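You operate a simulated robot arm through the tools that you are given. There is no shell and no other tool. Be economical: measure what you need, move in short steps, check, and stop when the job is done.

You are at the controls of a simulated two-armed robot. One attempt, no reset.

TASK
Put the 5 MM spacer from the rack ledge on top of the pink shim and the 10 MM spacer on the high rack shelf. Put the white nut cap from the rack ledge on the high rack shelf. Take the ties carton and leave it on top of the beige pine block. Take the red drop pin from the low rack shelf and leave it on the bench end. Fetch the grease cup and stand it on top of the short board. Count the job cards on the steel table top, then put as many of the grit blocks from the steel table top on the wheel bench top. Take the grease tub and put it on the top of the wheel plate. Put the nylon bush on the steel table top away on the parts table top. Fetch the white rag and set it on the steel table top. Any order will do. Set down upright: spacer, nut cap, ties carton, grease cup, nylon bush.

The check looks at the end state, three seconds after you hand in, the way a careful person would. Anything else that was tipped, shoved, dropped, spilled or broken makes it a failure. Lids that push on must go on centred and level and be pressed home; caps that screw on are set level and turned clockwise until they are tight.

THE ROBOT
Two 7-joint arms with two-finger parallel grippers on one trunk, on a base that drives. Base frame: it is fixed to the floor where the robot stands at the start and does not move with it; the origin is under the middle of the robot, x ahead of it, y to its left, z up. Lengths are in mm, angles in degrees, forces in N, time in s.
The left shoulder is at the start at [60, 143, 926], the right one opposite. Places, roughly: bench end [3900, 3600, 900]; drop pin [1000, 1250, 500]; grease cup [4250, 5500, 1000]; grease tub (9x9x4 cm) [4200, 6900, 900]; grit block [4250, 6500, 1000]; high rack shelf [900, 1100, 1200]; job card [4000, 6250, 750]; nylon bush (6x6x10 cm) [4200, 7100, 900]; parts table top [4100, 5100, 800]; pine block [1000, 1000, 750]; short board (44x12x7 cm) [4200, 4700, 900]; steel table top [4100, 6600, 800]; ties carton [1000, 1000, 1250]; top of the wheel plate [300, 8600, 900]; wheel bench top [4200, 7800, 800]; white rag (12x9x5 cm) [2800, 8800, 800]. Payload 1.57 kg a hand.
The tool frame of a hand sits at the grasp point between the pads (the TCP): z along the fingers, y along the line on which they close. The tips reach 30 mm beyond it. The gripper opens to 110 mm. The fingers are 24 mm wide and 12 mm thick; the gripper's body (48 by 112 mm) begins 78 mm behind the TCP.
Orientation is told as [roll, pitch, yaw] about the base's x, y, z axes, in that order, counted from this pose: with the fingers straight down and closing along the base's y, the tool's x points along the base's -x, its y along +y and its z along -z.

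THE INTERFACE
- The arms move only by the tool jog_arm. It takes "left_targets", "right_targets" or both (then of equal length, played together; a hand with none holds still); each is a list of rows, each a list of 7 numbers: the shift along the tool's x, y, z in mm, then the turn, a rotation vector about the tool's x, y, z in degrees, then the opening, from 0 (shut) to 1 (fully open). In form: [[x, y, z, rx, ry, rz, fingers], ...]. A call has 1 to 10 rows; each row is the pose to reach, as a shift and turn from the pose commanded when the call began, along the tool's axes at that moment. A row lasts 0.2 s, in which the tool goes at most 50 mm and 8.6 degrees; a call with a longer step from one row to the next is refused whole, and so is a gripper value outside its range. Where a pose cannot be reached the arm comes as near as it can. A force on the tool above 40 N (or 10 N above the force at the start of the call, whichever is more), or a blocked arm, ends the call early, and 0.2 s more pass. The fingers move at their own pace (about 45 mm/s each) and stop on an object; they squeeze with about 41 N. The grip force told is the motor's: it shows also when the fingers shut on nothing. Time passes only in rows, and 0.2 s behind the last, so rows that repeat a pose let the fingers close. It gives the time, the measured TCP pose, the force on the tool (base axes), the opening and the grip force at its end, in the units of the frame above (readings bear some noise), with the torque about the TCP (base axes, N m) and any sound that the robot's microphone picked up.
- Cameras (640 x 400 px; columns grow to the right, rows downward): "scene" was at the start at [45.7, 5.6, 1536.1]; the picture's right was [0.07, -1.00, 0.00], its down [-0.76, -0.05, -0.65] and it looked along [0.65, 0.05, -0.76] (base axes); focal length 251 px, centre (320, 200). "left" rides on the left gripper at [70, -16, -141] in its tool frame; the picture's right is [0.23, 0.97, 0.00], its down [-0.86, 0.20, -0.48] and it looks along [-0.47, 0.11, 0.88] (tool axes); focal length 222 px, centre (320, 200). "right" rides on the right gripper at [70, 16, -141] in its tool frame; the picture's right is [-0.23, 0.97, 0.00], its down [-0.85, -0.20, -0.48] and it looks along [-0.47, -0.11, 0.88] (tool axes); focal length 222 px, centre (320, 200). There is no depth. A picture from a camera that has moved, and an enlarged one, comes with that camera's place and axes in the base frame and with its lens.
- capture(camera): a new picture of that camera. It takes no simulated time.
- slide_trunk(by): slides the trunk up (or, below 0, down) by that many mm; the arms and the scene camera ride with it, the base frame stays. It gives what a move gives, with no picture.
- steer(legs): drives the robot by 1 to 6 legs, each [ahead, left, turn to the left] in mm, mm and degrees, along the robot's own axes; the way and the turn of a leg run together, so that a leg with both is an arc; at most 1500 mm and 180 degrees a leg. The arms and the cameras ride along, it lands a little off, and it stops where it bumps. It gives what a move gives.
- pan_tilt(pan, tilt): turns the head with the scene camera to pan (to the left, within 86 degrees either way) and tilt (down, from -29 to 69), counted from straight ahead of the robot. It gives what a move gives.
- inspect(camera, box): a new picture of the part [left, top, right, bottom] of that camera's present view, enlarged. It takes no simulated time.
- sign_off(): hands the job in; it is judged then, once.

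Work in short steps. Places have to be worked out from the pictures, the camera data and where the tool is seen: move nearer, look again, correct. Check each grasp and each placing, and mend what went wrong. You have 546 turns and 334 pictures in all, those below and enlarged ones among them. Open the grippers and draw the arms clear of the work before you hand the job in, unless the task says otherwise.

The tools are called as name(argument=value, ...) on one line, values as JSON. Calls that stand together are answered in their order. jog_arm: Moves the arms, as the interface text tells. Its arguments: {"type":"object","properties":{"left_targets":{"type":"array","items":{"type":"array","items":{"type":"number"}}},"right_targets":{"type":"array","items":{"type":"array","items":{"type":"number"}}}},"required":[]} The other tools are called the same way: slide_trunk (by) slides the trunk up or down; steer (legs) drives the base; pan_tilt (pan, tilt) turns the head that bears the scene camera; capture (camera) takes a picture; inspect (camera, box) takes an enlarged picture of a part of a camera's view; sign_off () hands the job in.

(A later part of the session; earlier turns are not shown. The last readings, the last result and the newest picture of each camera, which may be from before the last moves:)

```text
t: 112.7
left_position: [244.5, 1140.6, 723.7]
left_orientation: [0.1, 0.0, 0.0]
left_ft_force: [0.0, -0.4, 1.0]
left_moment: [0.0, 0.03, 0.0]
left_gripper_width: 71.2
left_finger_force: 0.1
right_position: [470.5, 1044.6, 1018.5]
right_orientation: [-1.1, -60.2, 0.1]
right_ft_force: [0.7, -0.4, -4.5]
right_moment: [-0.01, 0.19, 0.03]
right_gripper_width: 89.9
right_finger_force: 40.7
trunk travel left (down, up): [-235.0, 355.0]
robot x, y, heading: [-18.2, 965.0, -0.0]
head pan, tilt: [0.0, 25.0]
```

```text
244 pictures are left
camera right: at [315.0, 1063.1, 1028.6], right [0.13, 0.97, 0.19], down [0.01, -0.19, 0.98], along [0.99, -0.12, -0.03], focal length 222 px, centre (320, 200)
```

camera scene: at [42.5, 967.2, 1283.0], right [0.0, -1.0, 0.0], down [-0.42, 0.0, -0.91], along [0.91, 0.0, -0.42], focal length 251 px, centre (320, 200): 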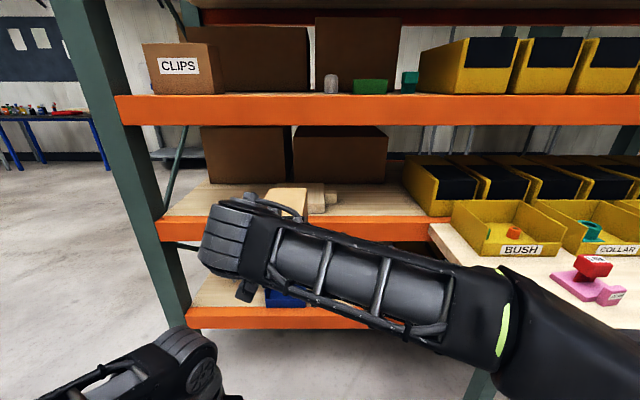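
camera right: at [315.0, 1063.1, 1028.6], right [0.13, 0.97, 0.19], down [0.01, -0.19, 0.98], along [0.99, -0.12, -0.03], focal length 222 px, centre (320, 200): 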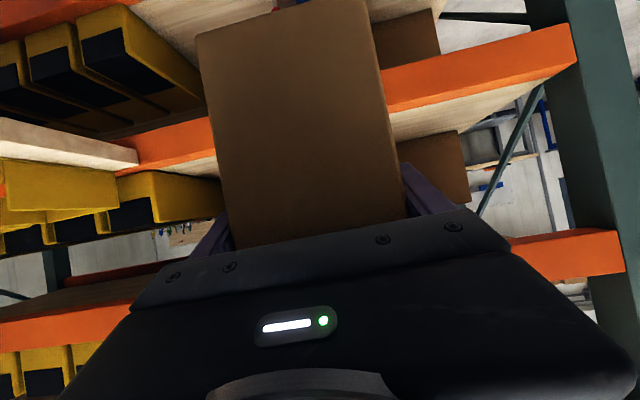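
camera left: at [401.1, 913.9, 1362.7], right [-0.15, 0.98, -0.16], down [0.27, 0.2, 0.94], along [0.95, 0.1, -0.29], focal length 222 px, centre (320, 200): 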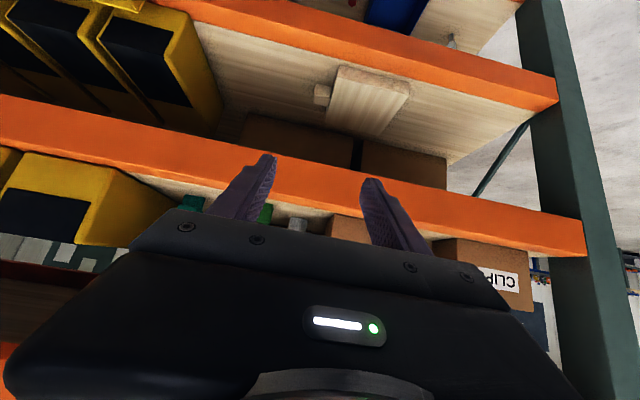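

Clearances look fine. I drive forward 300 and re-check against the pine block.

steer(legs=[[300, 6, 0]])

pan_tilt(pan=-5, tilt=25)

capture(camera="scene")

capture(camera="left")

```text
t: 114.8
left_position: [544.9, 1146.1, 723.3]
left_orientation: [0.1, -0.1, 0.0]
left_ft_force: [0.3, 0.5, -0.1]
left_moment: [-0.02, 0.01, 0.0]
left_gripper_width: 71.8
left_finger_force: 0.0
right_position: [772.8, 1049.7, 1018.2]
right_orientation: [-1.1, -60.3, 0.1]
right_ft_force: [0.0, -0.3, -4.8]
right_moment: [-0.01, 0.17, -0.01]
right_gripper_width: 89.9
right_finger_force: 40.3
trunk travel left (down, up): [-235.0, 355.0]
robot x, y, heading: [281.2, 975.0, 0.1]
head pan, tilt: [0.0, 25.0]
```

```text
t: 115.5
left_position: [544.5, 1145.0, 723.3]
left_orientation: [0.0, 0.1, 0.0]
left_ft_force: [-0.2, 0.0, 0.2]
left_moment: [0.01, 0.01, 0.0]
left_gripper_width: 71.5
left_finger_force: 0.1
right_position: [772.5, 1051.1, 1018.8]
right_orientation: [-1.2, -60.0, 0.0]
right_ft_force: [0.3, 0.5, -4.8]
right_moment: [-0.01, 0.17, 0.01]
right_gripper_width: 89.8
right_finger_force: 41.2
trunk travel left (down, up): [-235.0, 355.0]
robot x, y, heading: [285.4, 972.0, -0.0]
head pan, tilt: [-5.0, 25.0]
```

```text
243 pictures are left
camera scene: at [342.8, 965.0, 1283.0], right [-0.09, -1.0, 0.0], down [-0.42, 0.04, -0.91], along [0.9, -0.08, -0.42], focal length 251 px, centre (320, 200)
```

scene: 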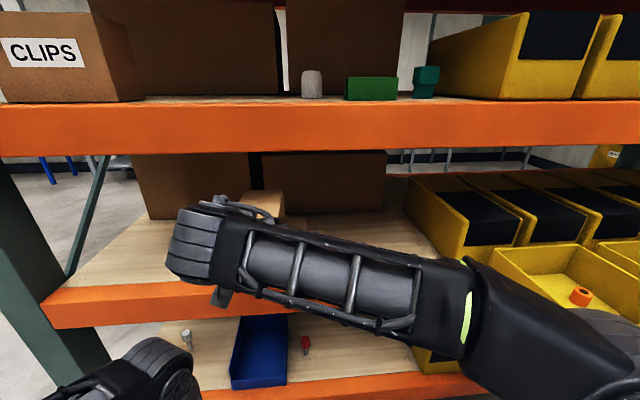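

```text
242 pictures are left
camera left: at [476.0, 1130.7, 862.9], right [-0.23, 0.97, 0.0], down [0.86, 0.2, 0.48], along [0.47, 0.11, -0.88], focal length 222 px, centre (320, 200)
```

left: 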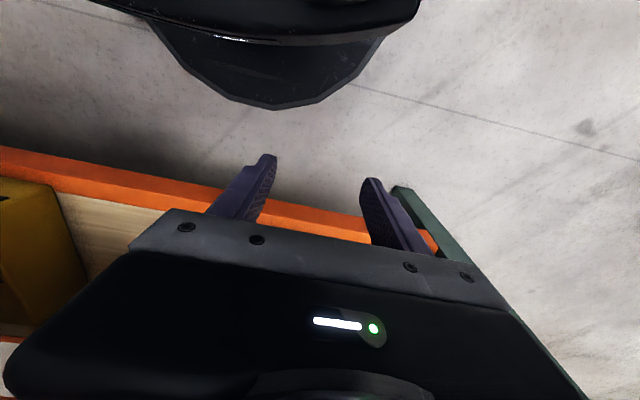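

I bring the left hand up and pitched forward to use its camera as a side view of the block.

jog_arm(left_targets=[[0, 8, -35, 0, -7.5, 0, 0.65], [0, 16, -70, 0, -15, 0, 0.65], [0, 24, -105, 0, -22.5, 0, 0.65], [0, 32, -140, 0, -30, 0, 0.65], [0, 40, -175, 0, -37.5, 0, 0.65], [0, 48, -210, 0, -45, 0, 0.65], [0, 56, -245, 0, -52.5, 0, 0.65], [0, 64, -280, 0, -55, 0, 0.65]])

capture(camera="left")

```text
t: 117.2
left_position: [544.4, 1210.9, 1002.7]
left_orientation: [0.1, -55.1, -0.1]
left_ft_force: [0.1, 0.2, 0.1]
left_moment: [-0.01, 0.02, 0.04]
left_gripper_width: 71.5
left_finger_force: 0.0
right_position: [772.6, 1050.2, 1018.5]
right_orientation: [-1.2, -60.2, 0.1]
right_ft_force: [-0.6, 0.3, -5.2]
right_moment: [-0.03, 0.18, 0.06]
right_gripper_width: 89.8
right_finger_force: 40.9
trunk travel left (down, up): [-235.0, 355.0]
robot x, y, heading: [283.8, 974.9, 0.2]
head pan, tilt: [-5.0, 25.0]
```

```text
241 pictures are left
camera left: at [389.0, 1195.6, 1025.6], right [-0.13, 0.97, -0.19], down [0.1, 0.2, 0.98], along [0.99, 0.11, -0.12], focal length 222 px, centre (320, 200)
```

left: 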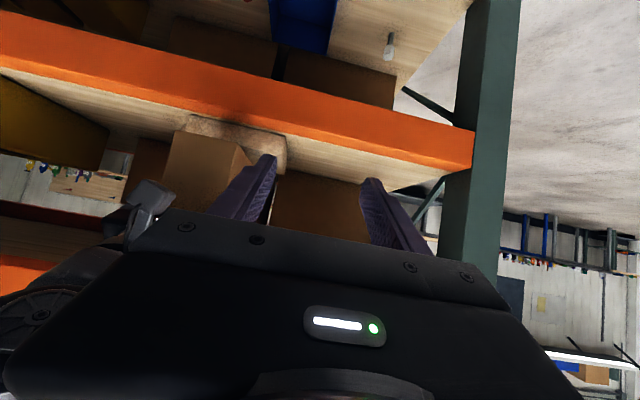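

inspect(camera="left", box=[120, 90, 300, 220])

```text
3.08 times, centred on (210, 155) of left
camera zoom: at [389.0, 1195.6, 1025.6], right [-0.13, 0.97, -0.19], down [0.1, 0.2, 0.98], along [0.99, 0.11, -0.12], focal length 684 px, centre (658, 338)
```

zoom: 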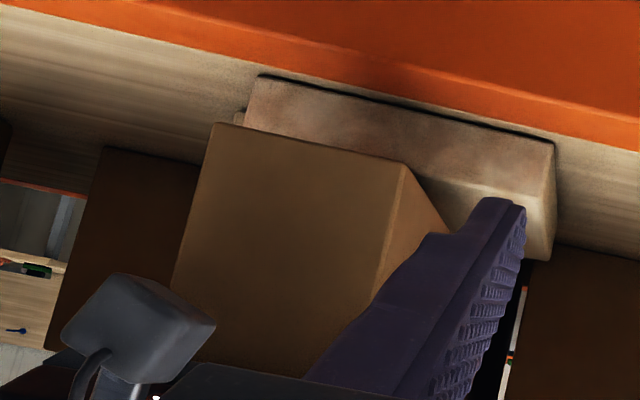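

The block's front is at x≈825–845, y≈960–1154, and the carton bottom is at 927. I drive 130 forward and check.

steer(legs=[[128, 5, 0]])

inspect(camera="left", box=[60, 40, 300, 220])

```text
t: 118.5
left_position: [672.8, 1215.9, 1002.3]
left_orientation: [0.0, -55.0, -0.1]
left_ft_force: [0.6, -0.1, -1.1]
left_moment: [-0.01, 0.0, 0.03]
left_gripper_width: 71.3
left_finger_force: 0.0
right_position: [900.4, 1054.0, 1019.1]
right_orientation: [-1.1, -60.0, -0.1]
right_ft_force: [0.5, 0.3, -5.1]
right_moment: [0.03, 0.19, 0.02]
right_gripper_width: 90.1
right_finger_force: 41.1
trunk travel left (down, up): [-235.0, 355.0]
robot x, y, heading: [410.3, 976.2, -0.1]
head pan, tilt: [-5.0, 25.0]
```

```text
2.22 times, centred on (180, 130) of left
camera zoom: at [517.8, 1200.2, 1025.4], right [-0.13, 0.97, -0.19], down [0.1, 0.2, 0.97], along [0.99, 0.11, -0.12], focal length 494 px, centre (631, 356)
```

zoom: 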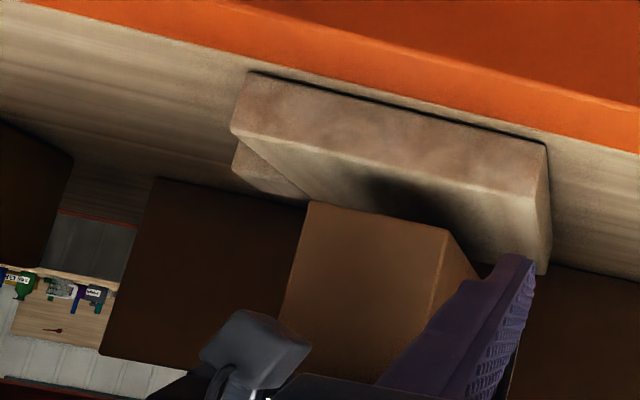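

All levels fit a 400 mm pitch (450/850/1250), so the block spans x≈862–1062 with its top ≈893. I move 17 forward and lower with force watching.

steer(legs=[[17, 0, 0]])

jog_arm(right_targets=[[8.7, 0, 5, 0, 0, 0, 0], [17.3, 0, 10, 0, 0, 0, 0], [22.5, 0, 13, 0, 0, 0, 0], [24.2, 0, 14, 0, 0, 0, 0], [26, 0, 15, 0, 0, 0, 0], [27.7, 0, 16, 0, 0, 0, 0], [29.4, 0, 17, 0, 0, 0, 0]])

```text
t: 119.3
left_position: [689.0, 1215.4, 1003.3]
left_orientation: [0.0, -55.0, -0.2]
left_ft_force: [0.1, -0.5, 0.0]
left_moment: [-0.02, -0.01, -0.01]
left_gripper_width: 71.7
left_finger_force: 0.1
right_position: [918.7, 1053.5, 1018.4]
right_orientation: [-1.2, -60.1, 0.0]
right_ft_force: [0.6, -0.2, -5.0]
right_moment: [0.01, 0.18, 0.0]
right_gripper_width: 89.9
right_finger_force: 41.0
trunk travel left (down, up): [-235.0, 355.0]
robot x, y, heading: [431.5, 980.4, -0.2]
head pan, tilt: [-5.0, 25.0]
```

```text
t: 120.9
left_position: [688.1, 1214.8, 1003.8]
left_orientation: [0.0, -55.0, -0.1]
left_ft_force: [1.1, -0.6, -0.2]
left_moment: [0.0, 0.02, -0.01]
left_gripper_width: 71.5
left_finger_force: 0.1
right_position: [916.8, 1054.5, 987.9]
right_orientation: [-0.9, -60.6, -0.4]
right_ft_force: [1.5, 0.1, 14.3]
right_moment: [0.89, -1.54, 0.08]
right_gripper_width: 90.0
right_finger_force: 41.1
trunk travel left (down, up): [-235.0, 355.0]
robot x, y, heading: [430.7, 977.8, 0.1]
head pan, tilt: [-5.0, 25.0]
```

Contact at bottom ≈ 897. I check the picture before releasing.

inspect(camera="left", box=[60, 20, 300, 200])

jog_arm(right_targets=[[-0.9, 0, -0.5, 0, 0, 0, 0], [-0.9, 0, -0.5, 0, 0, 0, 0.83], [-0.9, 0, -0.5, 0, 0, 0, 0.88], [-0.9, 0, -0.5, 0, 0, 0, 1], [-0.9, 0, -0.5, 0, 0, 0, 1]])

inspect(camera="left", box=[60, 20, 300, 200])

```text
2.22 times, centred on (180, 110) of left
camera zoom: at [533.3, 1199.9, 1025.9], right [-0.13, 0.97, -0.19], down [0.1, 0.2, 0.97], along [0.99, 0.11, -0.12], focal length 494 px, centre (631, 400)
```

zoom: 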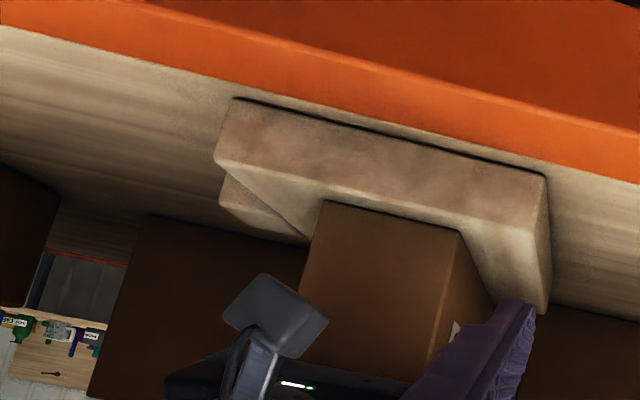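

```text
t: 122.1
left_position: [687.5, 1215.7, 1002.4]
left_orientation: [0.1, -54.9, -0.1]
left_ft_force: [-0.2, 0.0, -1.7]
left_moment: [0.0, 0.01, -0.01]
left_gripper_width: 72.0
left_finger_force: 0.0
right_position: [917.2, 1054.6, 985.6]
right_orientation: [-1.2, -60.1, 0.0]
right_ft_force: [0.1, -0.8, -0.1]
right_moment: [-0.01, -0.01, -0.03]
right_gripper_width: 110.2
right_finger_force: 0.1
trunk travel left (down, up): [-235.0, 355.0]
robot x, y, heading: [428.7, 977.6, 0.2]
head pan, tilt: [-5.0, 25.0]
```

```text
2.22 times, centred on (180, 110) of left
camera zoom: at [534.1, 1200.1, 1025.5], right [-0.13, 0.97, -0.19], down [0.1, 0.2, 0.97], along [0.99, 0.11, -0.12], focal length 494 px, centre (631, 400)
```

zoom: 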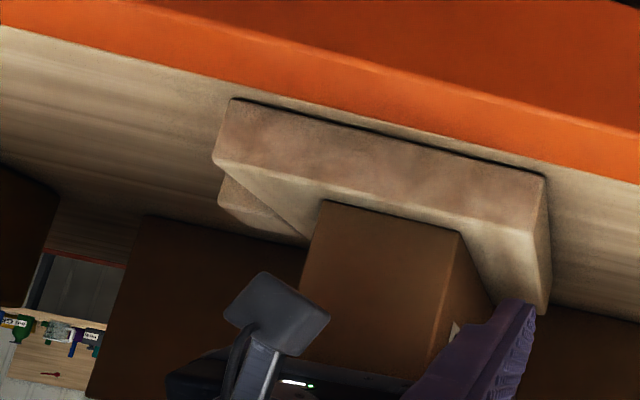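

The carton rests on the block, released. I drive straight back out.

steer(legs=[[-300, 0, 0]])

capture(camera="right")

capture(camera="left")

```text
t: 124.2
left_position: [389.8, 1215.2, 1002.4]
left_orientation: [0.0, -54.9, -0.1]
left_ft_force: [-0.5, -1.0, 0.4]
left_moment: [-0.01, 0.0, -0.02]
left_gripper_width: 71.5
left_finger_force: 0.0
right_position: [619.1, 1054.9, 986.6]
right_orientation: [-1.1, -60.1, 0.1]
right_ft_force: [-0.4, 0.6, -0.8]
right_moment: [-0.02, -0.01, 0.02]
right_gripper_width: 110.0
right_finger_force: 0.0
trunk travel left (down, up): [-235.0, 355.0]
robot x, y, heading: [130.8, 975.5, 0.1]
head pan, tilt: [-5.0, 25.0]
```

```text
236 pictures are left
camera right: at [462.1, 1073.8, 995.5], right [0.13, 0.97, 0.19], down [0.01, -0.19, 0.98], along [0.99, -0.12, -0.03], focal length 222 px, centre (320, 200)
```

right: 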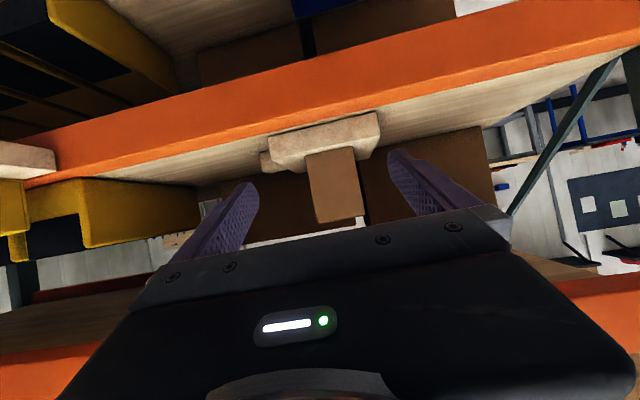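

```text
235 pictures are left
camera left: at [235.3, 1200.7, 1025.5], right [-0.13, 0.97, -0.19], down [0.1, 0.2, 0.97], along [0.99, 0.11, -0.12], focal length 222 px, centre (320, 200)
```

left: 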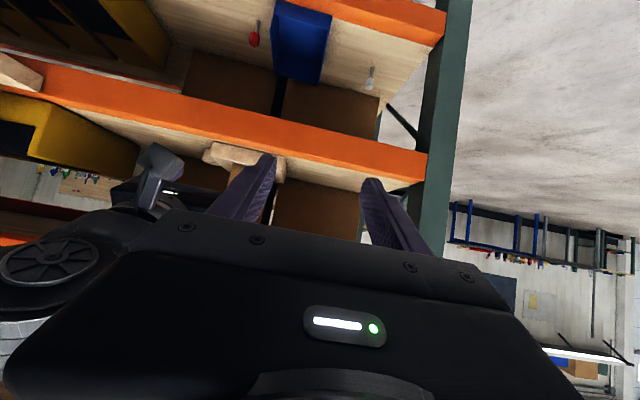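

The carton stands on the pine block. Next is the drop pin on the low shelf near [890,960,450]. I drive so that the right hand is in line with it and lower the trunk and hand.

steer(legs=[[-60, 150, 0]])

slide_trunk(by=-200)

jog_arm(right_targets=[[30, -25, 17, 0, 0, 0, 0.8], [60, -50, 34, 0, 0, 0, 0.8], [90, -75, 51, 0, 0, 0, 0.8], [120, -100, 68, 0, 0, 0, 0.8], [150, -125, 85, 0, 0, 0, 0.8], [180, -150, 102, 0, 0, 0, 0.8], [200, -175, 115, 0, 0, 0, 0.8]])

capture(camera="right")

capture(camera="scene")

```text
t: 125.6
left_position: [329.9, 1366.0, 1002.2]
left_orientation: [0.0, -54.9, -0.1]
left_ft_force: [-0.2, 1.0, 0.9]
left_moment: [0.03, -0.04, -0.03]
left_gripper_width: 71.5
left_finger_force: 0.0
right_position: [559.7, 1204.1, 984.8]
right_orientation: [-1.3, -60.1, 0.1]
right_ft_force: [-0.3, -0.2, -0.1]
right_moment: [-0.01, -0.02, 0.03]
right_gripper_width: 109.7
right_finger_force: 0.1
trunk travel left (down, up): [-235.0, 355.0]
robot x, y, heading: [70.7, 1131.0, -0.3]
head pan, tilt: [-5.0, 25.0]
```

```text
t: 127.7
left_position: [330.0, 1365.3, 801.6]
left_orientation: [0.1, -55.1, -0.1]
left_ft_force: [-0.7, 1.1, -0.3]
left_moment: [0.0, 0.01, 0.0]
left_gripper_width: 71.6
left_finger_force: 0.1
right_position: [557.8, 1204.1, 784.8]
right_orientation: [-1.2, -60.1, 0.0]
right_ft_force: [0.2, 0.1, -0.3]
right_moment: [-0.01, 0.0, 0.01]
right_gripper_width: 109.9
right_finger_force: 0.0
trunk travel left (down, up): [-35.0, 555.0]
robot x, y, heading: [67.1, 1131.5, 0.1]
head pan, tilt: [-5.0, 25.0]
```

```text
t: 129.3
left_position: [330.0, 1365.8, 802.9]
left_orientation: [0.0, -55.0, -0.1]
left_ft_force: [0.3, 0.3, 0.3]
left_moment: [-0.04, 0.02, 0.0]
left_gripper_width: 71.4
left_finger_force: 0.0
right_position: [556.0, 1026.1, 557.5]
right_orientation: [-1.1, -60.1, 0.1]
right_ft_force: [0.1, -0.4, -0.7]
right_moment: [0.01, 0.01, 0.04]
right_gripper_width: 88.3
right_finger_force: 0.1
trunk travel left (down, up): [-35.0, 555.0]
robot x, y, heading: [69.7, 1126.9, -0.1]
head pan, tilt: [-5.0, 25.0]
```

```text
234 pictures are left
camera right: at [400.0, 1045.2, 567.0], right [0.13, 0.97, 0.19], down [0.01, -0.19, 0.98], along [0.99, -0.12, -0.03], focal length 222 px, centre (320, 200)
```

right: 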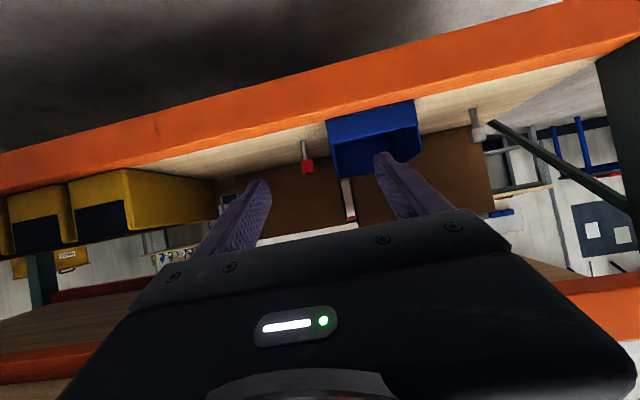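

```text
233 pictures are left
camera scene: at [128.9, 1120.2, 1083.1], right [-0.09, -1.0, 0.0], down [-0.42, 0.04, -0.91], along [0.9, -0.08, -0.42], focal length 251 px, centre (320, 200)
```

scene: 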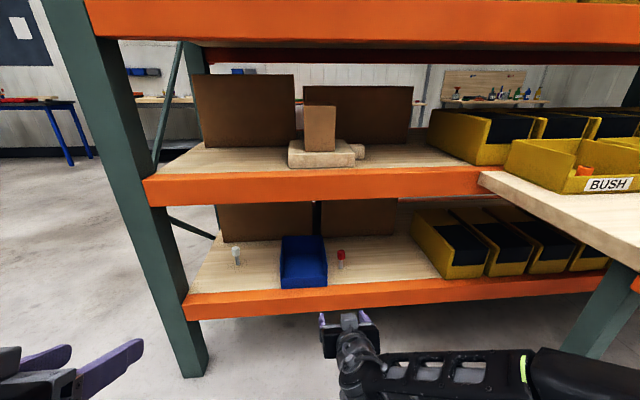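

I zoom on the pin.

inspect(camera="right", box=[270, 120, 350, 180])

inspect(camera="scene", box=[270, 230, 390, 310])

```text
6.67 times, centred on (310, 150) of right
camera zoom: at [400.0, 1045.2, 567.0], right [0.13, 0.97, 0.19], down [0.01, -0.19, 0.98], along [0.99, -0.12, -0.03], focal length 1481 px, centre (387, 533)
```

zoom: 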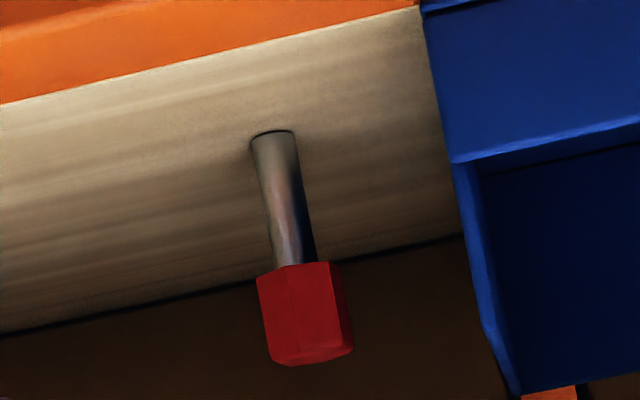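

```text
5.00 times, centred on (330, 270) of scene
camera zoom: at [128.9, 1120.2, 1083.1], right [-0.09, -1.0, 0.0], down [-0.42, 0.04, -0.91], along [0.9, -0.08, -0.42], focal length 1255 px, centre (270, -150)
```

zoom: 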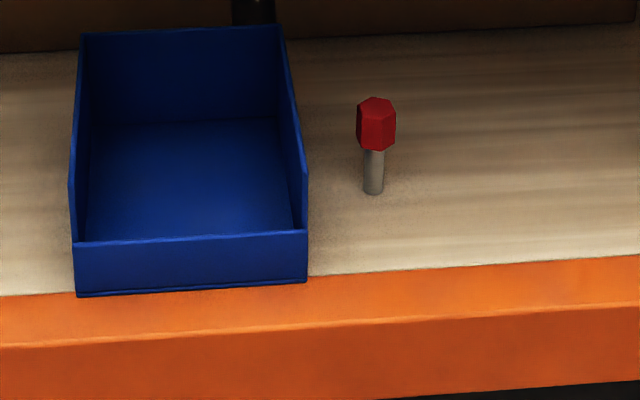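

The pin is at [919,968], its head z≈447–497 on a shelf at ≈405. I line the hand up and drive in.

jog_arm(right_targets=[[17, -20, 10, 0, 0, 0, 0.6], [35, -40, 20, 0, 0, 0, 0.58], [52, -60, 30, 0, 0, 0, 0.58], [52, -60, 30, 0, 0, 0, 0.58]])

steer(legs=[[230, 0, 0]])

capture(camera="right")

capture(camera="scene")

```text
t: 130.3
left_position: [331.2, 1366.0, 803.3]
left_orientation: [0.0, -55.0, -0.1]
left_ft_force: [0.1, 0.8, -0.7]
left_moment: [0.03, -0.03, 0.01]
left_gripper_width: 71.5
left_finger_force: 0.1
right_position: [586.7, 972.3, 503.1]
right_orientation: [-1.1, -60.2, 0.0]
right_ft_force: [0.2, 0.1, -0.3]
right_moment: [0.02, 0.02, -0.02]
right_gripper_width: 63.9
right_finger_force: 0.2
right hand out of reach, approached as far as the arm can: row 1, 2, 3, 4
trunk travel left (down, up): [-35.0, 555.0]
robot x, y, heading: [71.8, 1127.8, -0.2]
head pan, tilt: [-5.0, 25.0]
```

```text
t: 132.1
left_position: [560.3, 1365.1, 803.9]
left_orientation: [0.0, -55.0, 0.0]
left_ft_force: [-0.9, 0.3, -1.7]
left_moment: [0.01, 0.0, 0.03]
left_gripper_width: 71.4
left_finger_force: 0.2
right_position: [817.2, 972.5, 502.8]
right_orientation: [-1.2, -60.2, 0.1]
right_ft_force: [-0.2, -0.1, 0.0]
right_moment: [0.02, -0.02, 0.02]
right_gripper_width: 63.9
right_finger_force: 0.1
trunk travel left (down, up): [-35.0, 555.0]
robot x, y, heading: [297.0, 1125.5, -0.2]
head pan, tilt: [-5.0, 25.0]
```

```text
230 pictures are left
camera right: at [660.2, 990.9, 513.2], right [0.13, 0.97, 0.19], down [0.01, -0.19, 0.98], along [0.99, -0.12, -0.03], focal length 222 px, centre (320, 200)
```

right: 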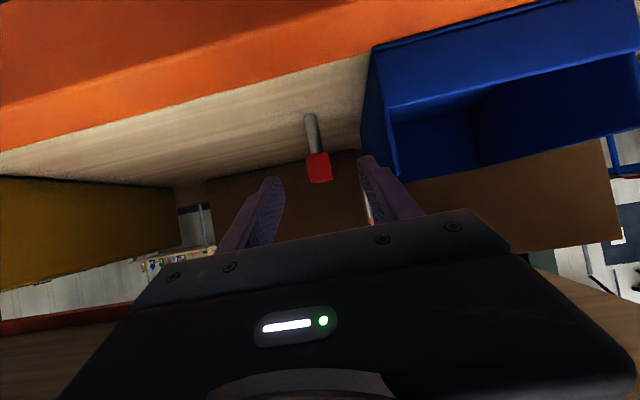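

```text
229 pictures are left
camera scene: at [358.8, 1119.9, 1083.0], right [-0.09, -1.0, 0.0], down [-0.42, 0.04, -0.91], along [0.9, -0.08, -0.42], focal length 251 px, centre (320, 200)
```

scene: 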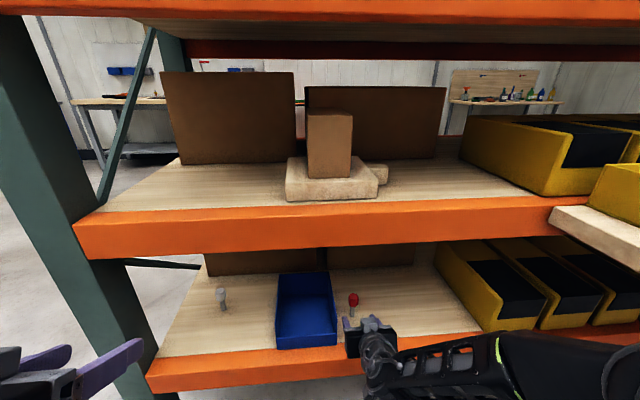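

The pin is at [923,966], head centre z≈467. I drive 85 mm more and jog the rest.

steer(legs=[[85, -4, 0]])

jog_arm(right_targets=[[12, 0, 12, 0, 0, 0, 0.58], [16, 0, 24, 0, 0, 0, 0.58], [16, 0, 24, 0, 0, 0, 0.58]])

capture(camera="right")

```text
t: 133.2
left_position: [644.6, 1361.7, 803.2]
left_orientation: [0.0, -55.0, -0.1]
left_ft_force: [-0.2, -0.2, 0.2]
left_moment: [-0.02, -0.01, 0.02]
left_gripper_width: 71.7
left_finger_force: 0.1
right_position: [901.6, 969.4, 503.1]
right_orientation: [-1.2, -60.1, 0.1]
right_ft_force: [-0.8, 0.2, -0.8]
right_moment: [0.02, 0.04, -0.01]
right_gripper_width: 63.7
right_finger_force: 0.0
trunk travel left (down, up): [-35.0, 555.0]
robot x, y, heading: [382.3, 1122.3, 0.0]
head pan, tilt: [-5.0, 25.0]
```

```text
t: 133.9
left_position: [645.4, 1362.0, 803.1]
left_orientation: [0.0, -55.0, -0.1]
left_ft_force: [0.8, -0.5, 0.1]
left_moment: [-0.04, 0.01, 0.04]
left_gripper_width: 71.7
left_finger_force: 0.1
right_position: [915.1, 966.6, 477.9]
right_orientation: [-1.2, -60.1, 0.1]
right_ft_force: [0.4, -0.6, 0.0]
right_moment: [-0.02, 0.02, 0.02]
right_gripper_width: 63.6
right_finger_force: 0.0
trunk travel left (down, up): [-35.0, 555.0]
robot x, y, heading: [380.3, 1122.6, -0.2]
head pan, tilt: [-5.0, 25.0]
```

```text
228 pictures are left
camera right: at [757.9, 986.6, 487.6], right [0.13, 0.97, 0.19], down [0.01, -0.19, 0.98], along [0.99, -0.12, -0.03], focal length 222 px, centre (320, 200)
```

right: 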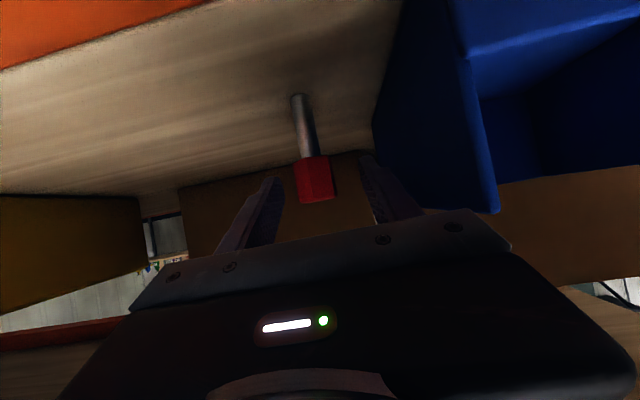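

The head is between the pads. I close and lift.

jog_arm(right_targets=[[0, 0, 0, 0, 0, 0, 0.3], [0, 0, 0, 0, 0, 0, 0], [0, 0, 0, 0, 0, 0, 0], [0, 0, 0, 0, 0, 0, 0], [0, 0, 0, 0, 0, 0, 0]])

jog_arm(right_targets=[[-9, 0, -5, 0, 0, 0, 0], [-26, 0, -15, 0, 0, 0, 0], [-43, 0, -25, 0, 0, 0, 0], [-43, 0, -25, 0, 0, 0, 0]])

capture(camera="right")

```text
t: 135.2
left_position: [645.4, 1361.9, 801.9]
left_orientation: [0.0, -55.0, -0.1]
left_ft_force: [-0.3, 0.2, 0.9]
left_moment: [0.03, 0.0, -0.01]
left_gripper_width: 71.5
left_finger_force: 0.0
right_position: [913.7, 966.3, 477.4]
right_orientation: [-1.3, -60.1, 0.1]
right_ft_force: [0.9, -0.9, 1.1]
right_moment: [-0.03, -0.01, -0.01]
right_gripper_width: 30.6
right_finger_force: 39.5
trunk travel left (down, up): [-35.0, 555.0]
robot x, y, heading: [385.4, 1124.6, -0.1]
head pan, tilt: [-5.0, 25.0]
```

```text
t: 136.2
left_position: [644.4, 1362.0, 802.9]
left_orientation: [0.1, -55.0, 0.1]
left_ft_force: [0.5, 0.3, 0.8]
left_moment: [-0.02, -0.01, 0.0]
left_gripper_width: 71.2
left_finger_force: 0.1
right_position: [913.8, 968.2, 527.1]
right_orientation: [-1.1, -60.2, 0.1]
right_ft_force: [-0.3, 0.6, -1.6]
right_moment: [-0.01, 0.01, -0.03]
right_gripper_width: 30.2
right_finger_force: 39.5
trunk travel left (down, up): [-35.0, 555.0]
robot x, y, heading: [386.3, 1123.8, 0.2]
head pan, tilt: [-5.0, 25.0]
```

```text
227 pictures are left
camera right: at [757.6, 987.1, 537.3], right [0.13, 0.97, 0.19], down [0.01, -0.19, 0.98], along [0.99, -0.12, -0.03], focal length 222 px, centre (320, 200)
```

right: 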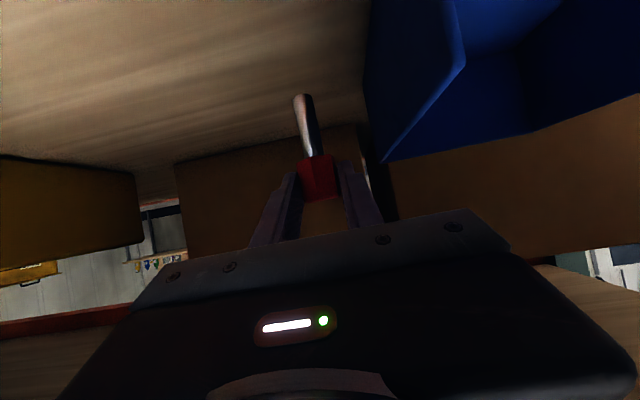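

The pin is held (its tip is 73 below the TCP). I back out, raise the trunk, and look toward the far benches.

steer(legs=[[-450, 0, 0]])

slide_trunk(by=450)

steer(legs=[[0, 900, 0]])

pan_tilt(pan=40, tilt=12)

capture(camera="scene")

```text
t: 138.9
left_position: [193.6, 1361.0, 802.9]
left_orientation: [0.0, -55.0, -0.1]
left_ft_force: [-1.1, -0.5, -0.1]
left_moment: [-0.01, 0.0, 0.04]
left_gripper_width: 71.4
left_finger_force: 0.0
right_position: [464.5, 968.9, 527.3]
right_orientation: [-1.3, -60.1, 0.0]
right_ft_force: [0.2, 0.4, -1.3]
right_moment: [0.0, 0.05, -0.02]
right_gripper_width: 30.2
right_finger_force: 40.0
trunk travel left (down, up): [-35.0, 555.0]
robot x, y, heading: [-66.0, 1123.2, -0.2]
head pan, tilt: [-5.0, 25.0]
```

```text
refused: 450 is not a number from -400 to 400
```

```text
t: 143.6
left_position: [202.4, 2266.1, 802.9]
left_orientation: [0.0, -55.0, -0.6]
left_ft_force: [-0.4, -0.3, -0.8]
left_moment: [0.0, -0.04, 0.03]
left_gripper_width: 71.6
left_finger_force: 0.1
right_position: [469.0, 1869.9, 526.6]
right_orientation: [-1.2, -60.0, -0.5]
right_ft_force: [0.3, 0.4, -1.5]
right_moment: [0.01, 0.02, -0.02]
right_gripper_width: 30.3
right_finger_force: 39.3
trunk travel left (down, up): [-35.0, 555.0]
robot x, y, heading: [-57.4, 2033.1, -0.5]
head pan, tilt: [-5.0, 25.0]
```

```text
t: 144.8
left_position: [203.5, 2266.8, 803.0]
left_orientation: [0.0, -55.0, -0.5]
left_ft_force: [-0.2, -0.4, -0.5]
left_moment: [0.01, -0.03, -0.01]
left_gripper_width: 71.6
left_finger_force: 0.1
right_position: [468.8, 1871.5, 526.3]
right_orientation: [-1.2, -60.1, -0.6]
right_ft_force: [-0.8, 0.3, -1.6]
right_moment: [-0.01, 0.02, 0.01]
right_gripper_width: 30.5
right_finger_force: 39.2
trunk travel left (down, up): [-35.0, 555.0]
robot x, y, heading: [-60.5, 2034.8, -0.7]
head pan, tilt: [40.0, 12.0]
```

```text
226 pictures are left
camera scene: at [-20.1, 2091.1, 1104.1], right [0.63, -0.77, 0.0], down [-0.16, -0.13, -0.98], along [0.76, 0.62, -0.21], focal length 251 px, centre (320, 200)
```

scene: 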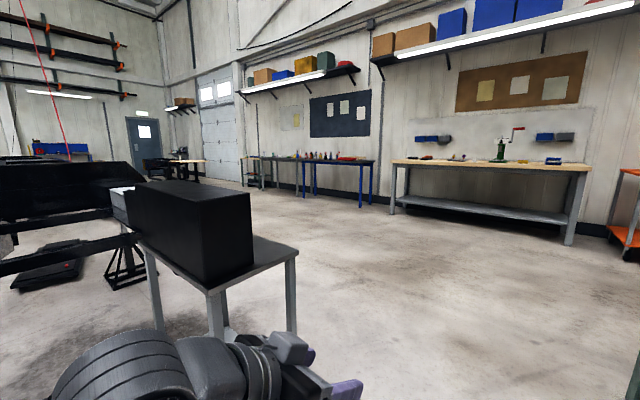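

A wooden bench stands along the far wall (its left end near [3900,3600]). I raise the trunk and drive forward, then left, on open floor.

slide_trunk(by=400)

steer(legs=[[1400, 0, 0.5], [1200, 0, 0], [0, 1100, 0]])

pan_tilt(pan=0, tilt=20)

capture(camera="scene")

```text
t: 148.6
left_position: [203.5, 2265.9, 1203.2]
left_orientation: [0.0, -55.0, -0.5]
left_ft_force: [0.8, 0.4, 1.0]
left_moment: [0.03, -0.03, 0.02]
left_gripper_width: 71.4
left_finger_force: 0.0
right_position: [468.7, 1869.7, 926.8]
right_orientation: [-1.2, -60.1, -0.5]
right_ft_force: [0.0, -0.8, -1.2]
right_moment: [0.04, -0.01, -0.02]
right_gripper_width: 30.0
right_finger_force: 39.7
trunk travel left (down, up): [-435.0, 155.0]
robot x, y, heading: [-58.8, 2031.1, -0.7]
head pan, tilt: [40.0, 12.0]
```

```text
t: 166.5
left_position: [2807.8, 3378.7, 1202.7]
left_orientation: [0.0, -55.0, 0.1]
left_ft_force: [-0.2, 0.2, 0.2]
left_moment: [0.0, 0.03, -0.04]
left_gripper_width: 71.2
left_finger_force: 0.1
right_position: [3078.7, 2985.3, 926.6]
right_orientation: [-1.2, -60.2, 0.4]
right_ft_force: [0.1, 0.4, -1.4]
right_moment: [-0.02, 0.02, 0.0]
right_gripper_width: 30.1
right_finger_force: 39.8
trunk travel left (down, up): [-435.0, 155.0]
robot x, y, heading: [2550.8, 3137.2, 0.1]
head pan, tilt: [40.0, 12.0]
```

```text
t: 167.6
left_position: [2807.8, 3378.7, 1202.4]
left_orientation: [0.0, -55.0, 0.1]
left_ft_force: [0.0, 0.0, 0.1]
left_moment: [0.01, 0.01, 0.01]
left_gripper_width: 71.6
left_finger_force: 0.1
right_position: [3078.3, 2985.0, 926.2]
right_orientation: [-1.2, -60.1, 0.3]
right_ft_force: [0.1, -0.1, -1.4]
right_moment: [0.04, 0.0, 0.0]
right_gripper_width: 30.3
right_finger_force: 39.6
trunk travel left (down, up): [-435.0, 155.0]
robot x, y, heading: [2550.0, 3139.7, 0.2]
head pan, tilt: [0.0, 20.0]
```

```text
225 pictures are left
camera scene: at [2608.9, 3140.1, 1491.1], right [0.0, -1.0, 0.0], down [-0.34, 0.0, -0.94], along [0.94, 0.0, -0.34], focal length 251 px, centre (320, 200)
```

scene: 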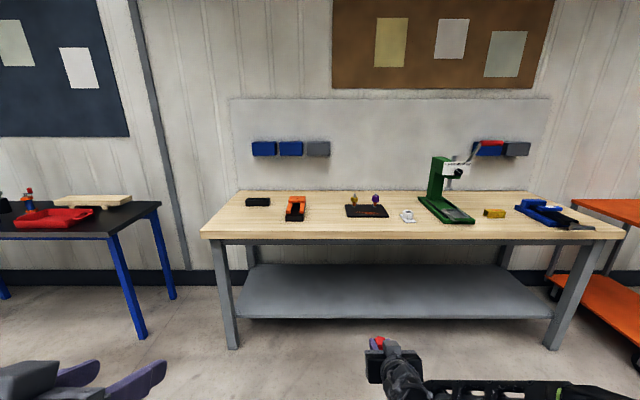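

The bench's left end (around [3900,3600]) is bare. I raise the trunk a bit and drive to bring the pin there.

slide_trunk(by=120)

steer(legs=[[0, 615, 0], [600, 0, 0]])

capture(camera="scene")

capture(camera="right")

```text
t: 169.1
left_position: [2808.3, 3377.2, 1323.8]
left_orientation: [0.0, -55.0, 0.1]
left_ft_force: [0.0, -1.2, -0.2]
left_moment: [0.0, -0.02, 0.04]
left_gripper_width: 71.3
left_finger_force: 0.0
right_position: [3078.8, 2985.7, 1046.7]
right_orientation: [-1.2, -60.2, 0.2]
right_ft_force: [-0.2, 0.0, -0.3]
right_moment: [-0.01, 0.02, -0.01]
right_gripper_width: 30.1
right_finger_force: 39.3
trunk travel left (down, up): [-555.0, 35.0]
robot x, y, heading: [2546.5, 3135.7, 0.2]
head pan, tilt: [0.0, 20.0]
```

```text
t: 175.5
left_position: [3405.6, 3997.2, 1321.6]
left_orientation: [0.0, -55.0, 0.6]
left_ft_force: [-0.3, -0.9, 0.0]
left_moment: [0.01, 0.02, 0.01]
left_gripper_width: 71.8
left_finger_force: 0.1
right_position: [3679.4, 3607.0, 1046.2]
right_orientation: [-1.2, -60.0, 0.6]
right_ft_force: [0.2, 0.7, -1.2]
right_moment: [0.0, 0.03, 0.0]
right_gripper_width: 30.3
right_finger_force: 39.7
trunk travel left (down, up): [-555.0, 35.0]
robot x, y, heading: [3146.5, 3756.4, 0.5]
head pan, tilt: [0.0, 20.0]
```

```text
224 pictures are left
camera scene: at [3208.7, 3758.5, 1611.1], right [0.01, -1.0, 0.0], down [-0.34, 0.0, -0.94], along [0.94, 0.01, -0.34], focal length 251 px, centre (320, 200)
```

scene: 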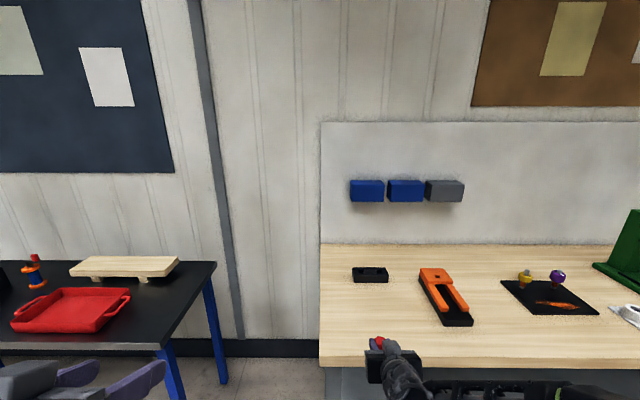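

```text
223 pictures are left
camera right: at [3522.3, 3624.3, 1056.9], right [0.12, 0.97, 0.19], down [0.01, -0.19, 0.98], along [0.99, -0.12, -0.03], focal length 222 px, centre (320, 200)
```

right: 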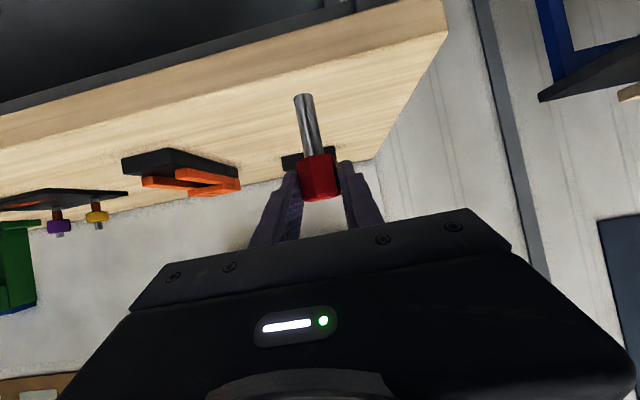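

The bench top is at about z 870, its front x≈3753 and left end y≈3750. I drive in so the pin is over [3895,3632] and lower most of the way.

steer(legs=[[215, 25, -0.4]])

jog_arm(right_targets=[[30, 0, 17.5, 0, 0, 0, 0], [61, 0, 35, 0, 0, 0, 0], [78, 0, 45, 0, 0, 0, 0], [78, 0, 45, 0, 0, 0, 0]])

capture(camera="right")

capture(camera="scene")

```text
t: 177.2
left_position: [3621.6, 4021.8, 1322.4]
left_orientation: [0.0, -55.0, 0.1]
left_ft_force: [0.8, -0.3, 0.5]
left_moment: [-0.01, 0.05, -0.01]
left_gripper_width: 71.3
left_finger_force: 0.1
right_position: [3891.0, 3629.5, 1046.2]
right_orientation: [-1.2, -60.0, 0.2]
right_ft_force: [-0.5, -0.1, -1.3]
right_moment: [-0.01, -0.01, 0.03]
right_gripper_width: 30.1
right_finger_force: 39.4
trunk travel left (down, up): [-555.0, 35.0]
robot x, y, heading: [3359.2, 3779.5, 0.0]
head pan, tilt: [0.0, 20.0]
```

```text
t: 178.0
left_position: [3620.6, 4022.0, 1322.7]
left_orientation: [-0.1, -54.9, 0.2]
left_ft_force: [0.2, -0.7, -0.5]
left_moment: [-0.03, 0.05, 0.02]
left_gripper_width: 71.7
left_finger_force: 0.1
right_position: [3897.2, 3628.4, 975.3]
right_orientation: [-1.6, -62.1, 0.5]
right_ft_force: [-2.3, 0.3, 15.6]
right_moment: [0.03, 0.0, 0.01]
right_gripper_width: 30.0
right_finger_force: 39.5
trunk travel left (down, up): [-555.0, 35.0]
robot x, y, heading: [3360.8, 3782.3, -0.1]
head pan, tilt: [0.0, 20.0]
stopped in row 3 (right hand): the force on the tool passed its limit (the readings are from after the stop); the commanded pose is now the measured one
```

```text
222 pictures are left
camera right: at [3740.3, 3647.5, 980.1], right [0.12, 0.97, 0.19], down [-0.03, -0.19, 0.98], along [0.99, -0.12, 0.0], focal length 222 px, centre (320, 200)
```

right: 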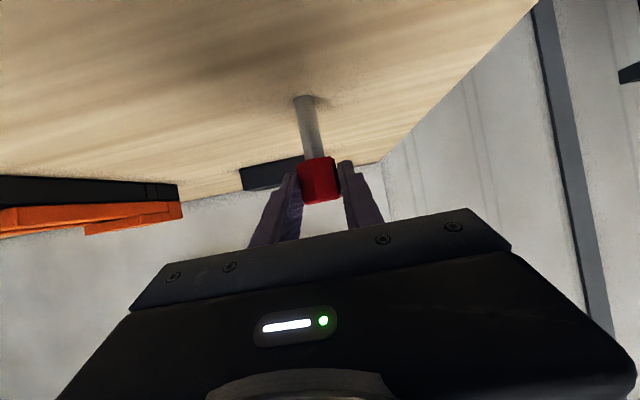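

```text
221 pictures are left
camera scene: at [3420.2, 3784.0, 1611.3], right [0.0, -1.0, 0.0], down [-0.34, 0.0, -0.94], along [0.94, 0.0, -0.34], focal length 251 px, centre (320, 200)
```

scene: 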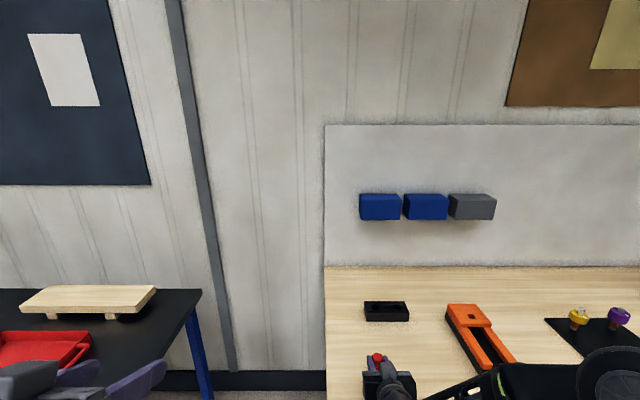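

The bench top is at 900 and contact tilted the hand 2°. I lift 4 mm, restore the pitch and settle again softly.

jog_arm(right_targets=[[-3.5, 0, -2, 0, 1, 0, 0], [-5.2, 0, -3, 0, 2, 0, 0], [-5.2, 0, -3, 0, 2, 0, 0], [-3.5, 0, -2, 0, 2, 0, 0], [-1.7, 0, -1, 0, 2, 0, 0], [-1.7, 0, -1, 0, 2, 0, 0]])

```text
t: 179.4
left_position: [3618.3, 4022.4, 1324.0]
left_orientation: [0.0, -55.0, 0.1]
left_ft_force: [-0.2, 0.4, 0.3]
left_moment: [0.02, 0.01, -0.01]
left_gripper_width: 71.8
left_finger_force: 0.0
right_position: [3894.9, 3628.4, 976.0]
right_orientation: [-1.4, -59.9, 0.3]
right_ft_force: [-1.4, -0.3, 11.2]
right_moment: [0.04, -0.15, 0.0]
right_gripper_width: 30.2
right_finger_force: 39.4
trunk travel left (down, up): [-555.0, 35.0]
robot x, y, heading: [3359.3, 3782.3, -0.0]
head pan, tilt: [0.0, 20.0]
```

Light contact with the right pitch. I open and check.

jog_arm(right_targets=[[0, 0, 0, 0, 0, 0, 0.28], [0, 0, 0, 0, 0, 0, 0.32], [0, 0, 0, 0, 0, 0, 0.4], [0, 0, 0, 0, 0, 0, 0.5], [0, 0, 0, 0, 0, 0, 0.5]])

capture(camera="right")

```text
t: 180.6
left_position: [3618.6, 4022.3, 1322.4]
left_orientation: [0.0, -55.0, 0.1]
left_ft_force: [-0.3, -0.5, -0.4]
left_moment: [-0.01, -0.01, 0.01]
left_gripper_width: 71.7
left_finger_force: 0.0
right_position: [3895.5, 3627.4, 973.7]
right_orientation: [-1.4, -59.6, 0.3]
right_ft_force: [1.3, 0.3, -0.3]
right_moment: [0.01, -0.03, 0.0]
right_gripper_width: 55.0
right_finger_force: 0.1
trunk travel left (down, up): [-555.0, 35.0]
robot x, y, heading: [3359.8, 3785.8, 0.1]
head pan, tilt: [0.0, 20.0]
```

```text
220 pictures are left
camera right: at [3739.1, 3647.0, 985.9], right [0.13, 0.97, 0.18], down [0.02, -0.19, 0.98], along [0.99, -0.12, -0.04], focal length 222 px, centre (320, 200)
```

right: 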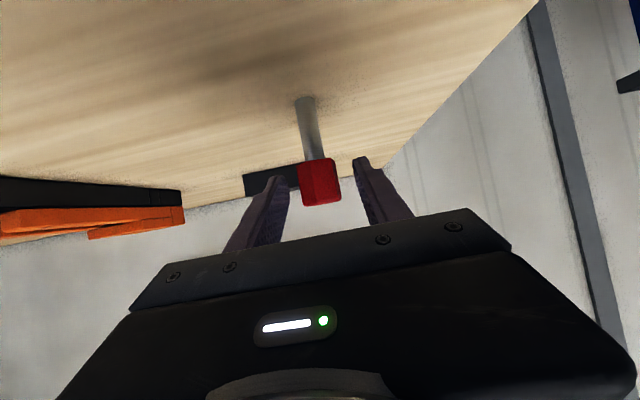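

The pin stands on the bench end. I back off and drive left along the wall to look at the parts table.

steer(legs=[[-600, 0, 0], [0, 1100, 0]])

capture(camera="scene")

capture(camera="right")

```text
t: 189.2
left_position: [3029.1, 5120.5, 1323.7]
left_orientation: [0.0, -55.0, -0.1]
left_ft_force: [-0.5, 1.1, -0.8]
left_moment: [0.0, 0.03, 0.02]
left_gripper_width: 71.5
left_finger_force: 0.1
right_position: [3302.6, 4724.6, 974.3]
right_orientation: [-1.4, -59.6, 0.0]
right_ft_force: [0.2, 0.5, 0.3]
right_moment: [-0.01, -0.01, -0.01]
right_gripper_width: 55.2
right_finger_force: 0.2
trunk travel left (down, up): [-555.0, 35.0]
robot x, y, heading: [2769.0, 4885.1, -0.2]
head pan, tilt: [0.0, 20.0]
```

```text
219 pictures are left
camera scene: at [2828.3, 4883.1, 1611.1], right [0.0, -1.0, 0.0], down [-0.34, 0.0, -0.94], along [0.94, 0.0, -0.34], focal length 251 px, centre (320, 200)
```

scene: 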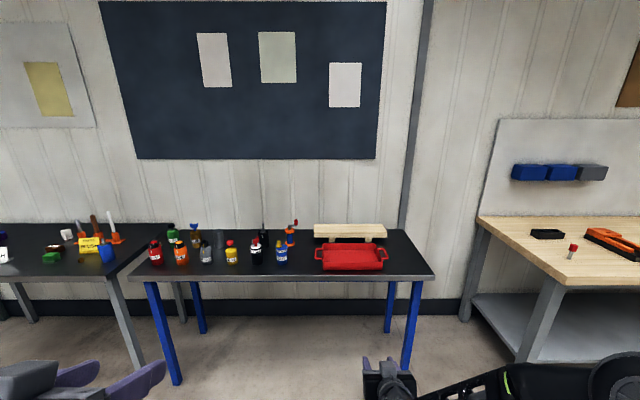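

```text
218 pictures are left
camera right: at [3146.5, 4744.5, 985.9], right [0.13, 0.97, 0.18], down [0.02, -0.19, 0.98], along [0.99, -0.13, -0.04], focal length 222 px, centre (320, 200)
```

right: 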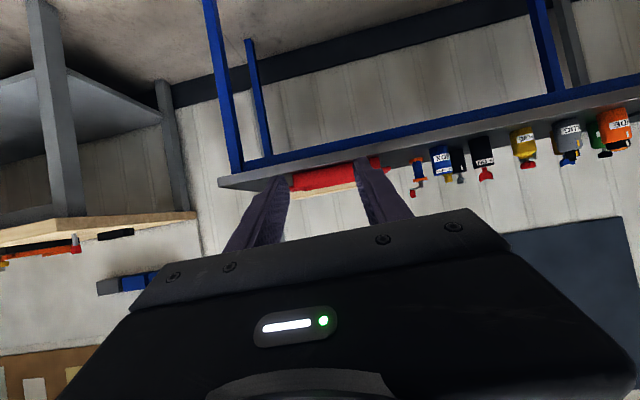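

I zoom in on the parts table.

inspect(camera="scene", box=[120, 200, 280, 300])

inspect(camera="scene", box=[240, 200, 440, 300])

inspect(camera="scene", box=[0, 190, 170, 290])

```text
4.00 times, centred on (200, 250) of scene
camera zoom: at [2828.3, 4883.1, 1611.1], right [0.0, -1.0, 0.0], down [-0.34, 0.0, -0.94], along [0.94, 0.0, -0.34], focal length 1004 px, centre (800, 0)
```

zoom: 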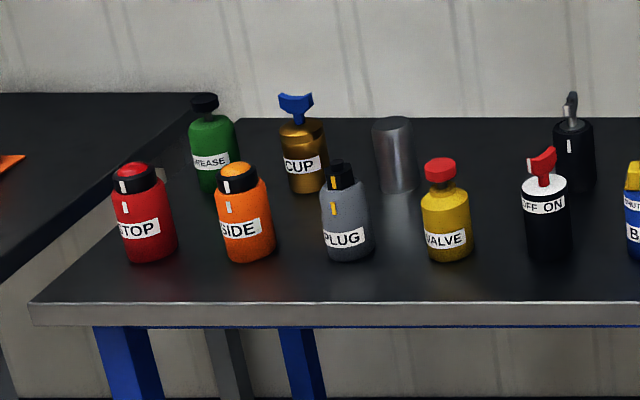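

```text
3.20 times, centred on (340, 250) of scene
camera zoom: at [2828.3, 4883.1, 1611.1], right [0.0, -1.0, 0.0], down [-0.34, 0.0, -0.94], along [0.94, 0.0, -0.34], focal length 803 px, centre (256, 40)
```

zoom: 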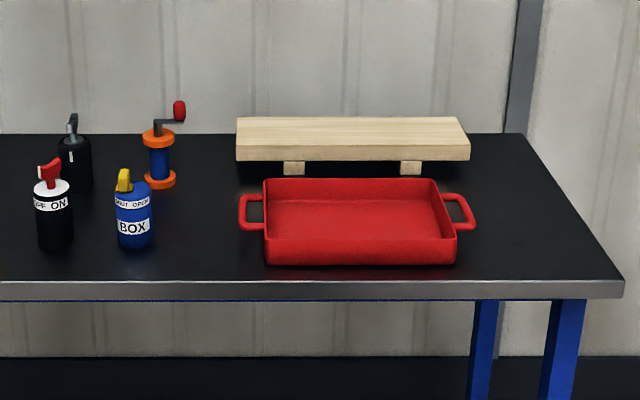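

```text
3.76 times, centred on (85, 240) of scene
camera zoom: at [2828.3, 4883.1, 1611.1], right [0.0, -1.0, 0.0], down [-0.34, 0.0, -0.94], along [0.94, 0.0, -0.34], focal length 945 px, centre (1205, 49)
```

zoom: 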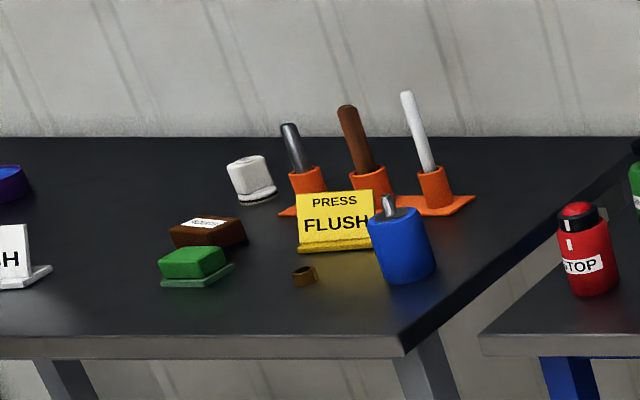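

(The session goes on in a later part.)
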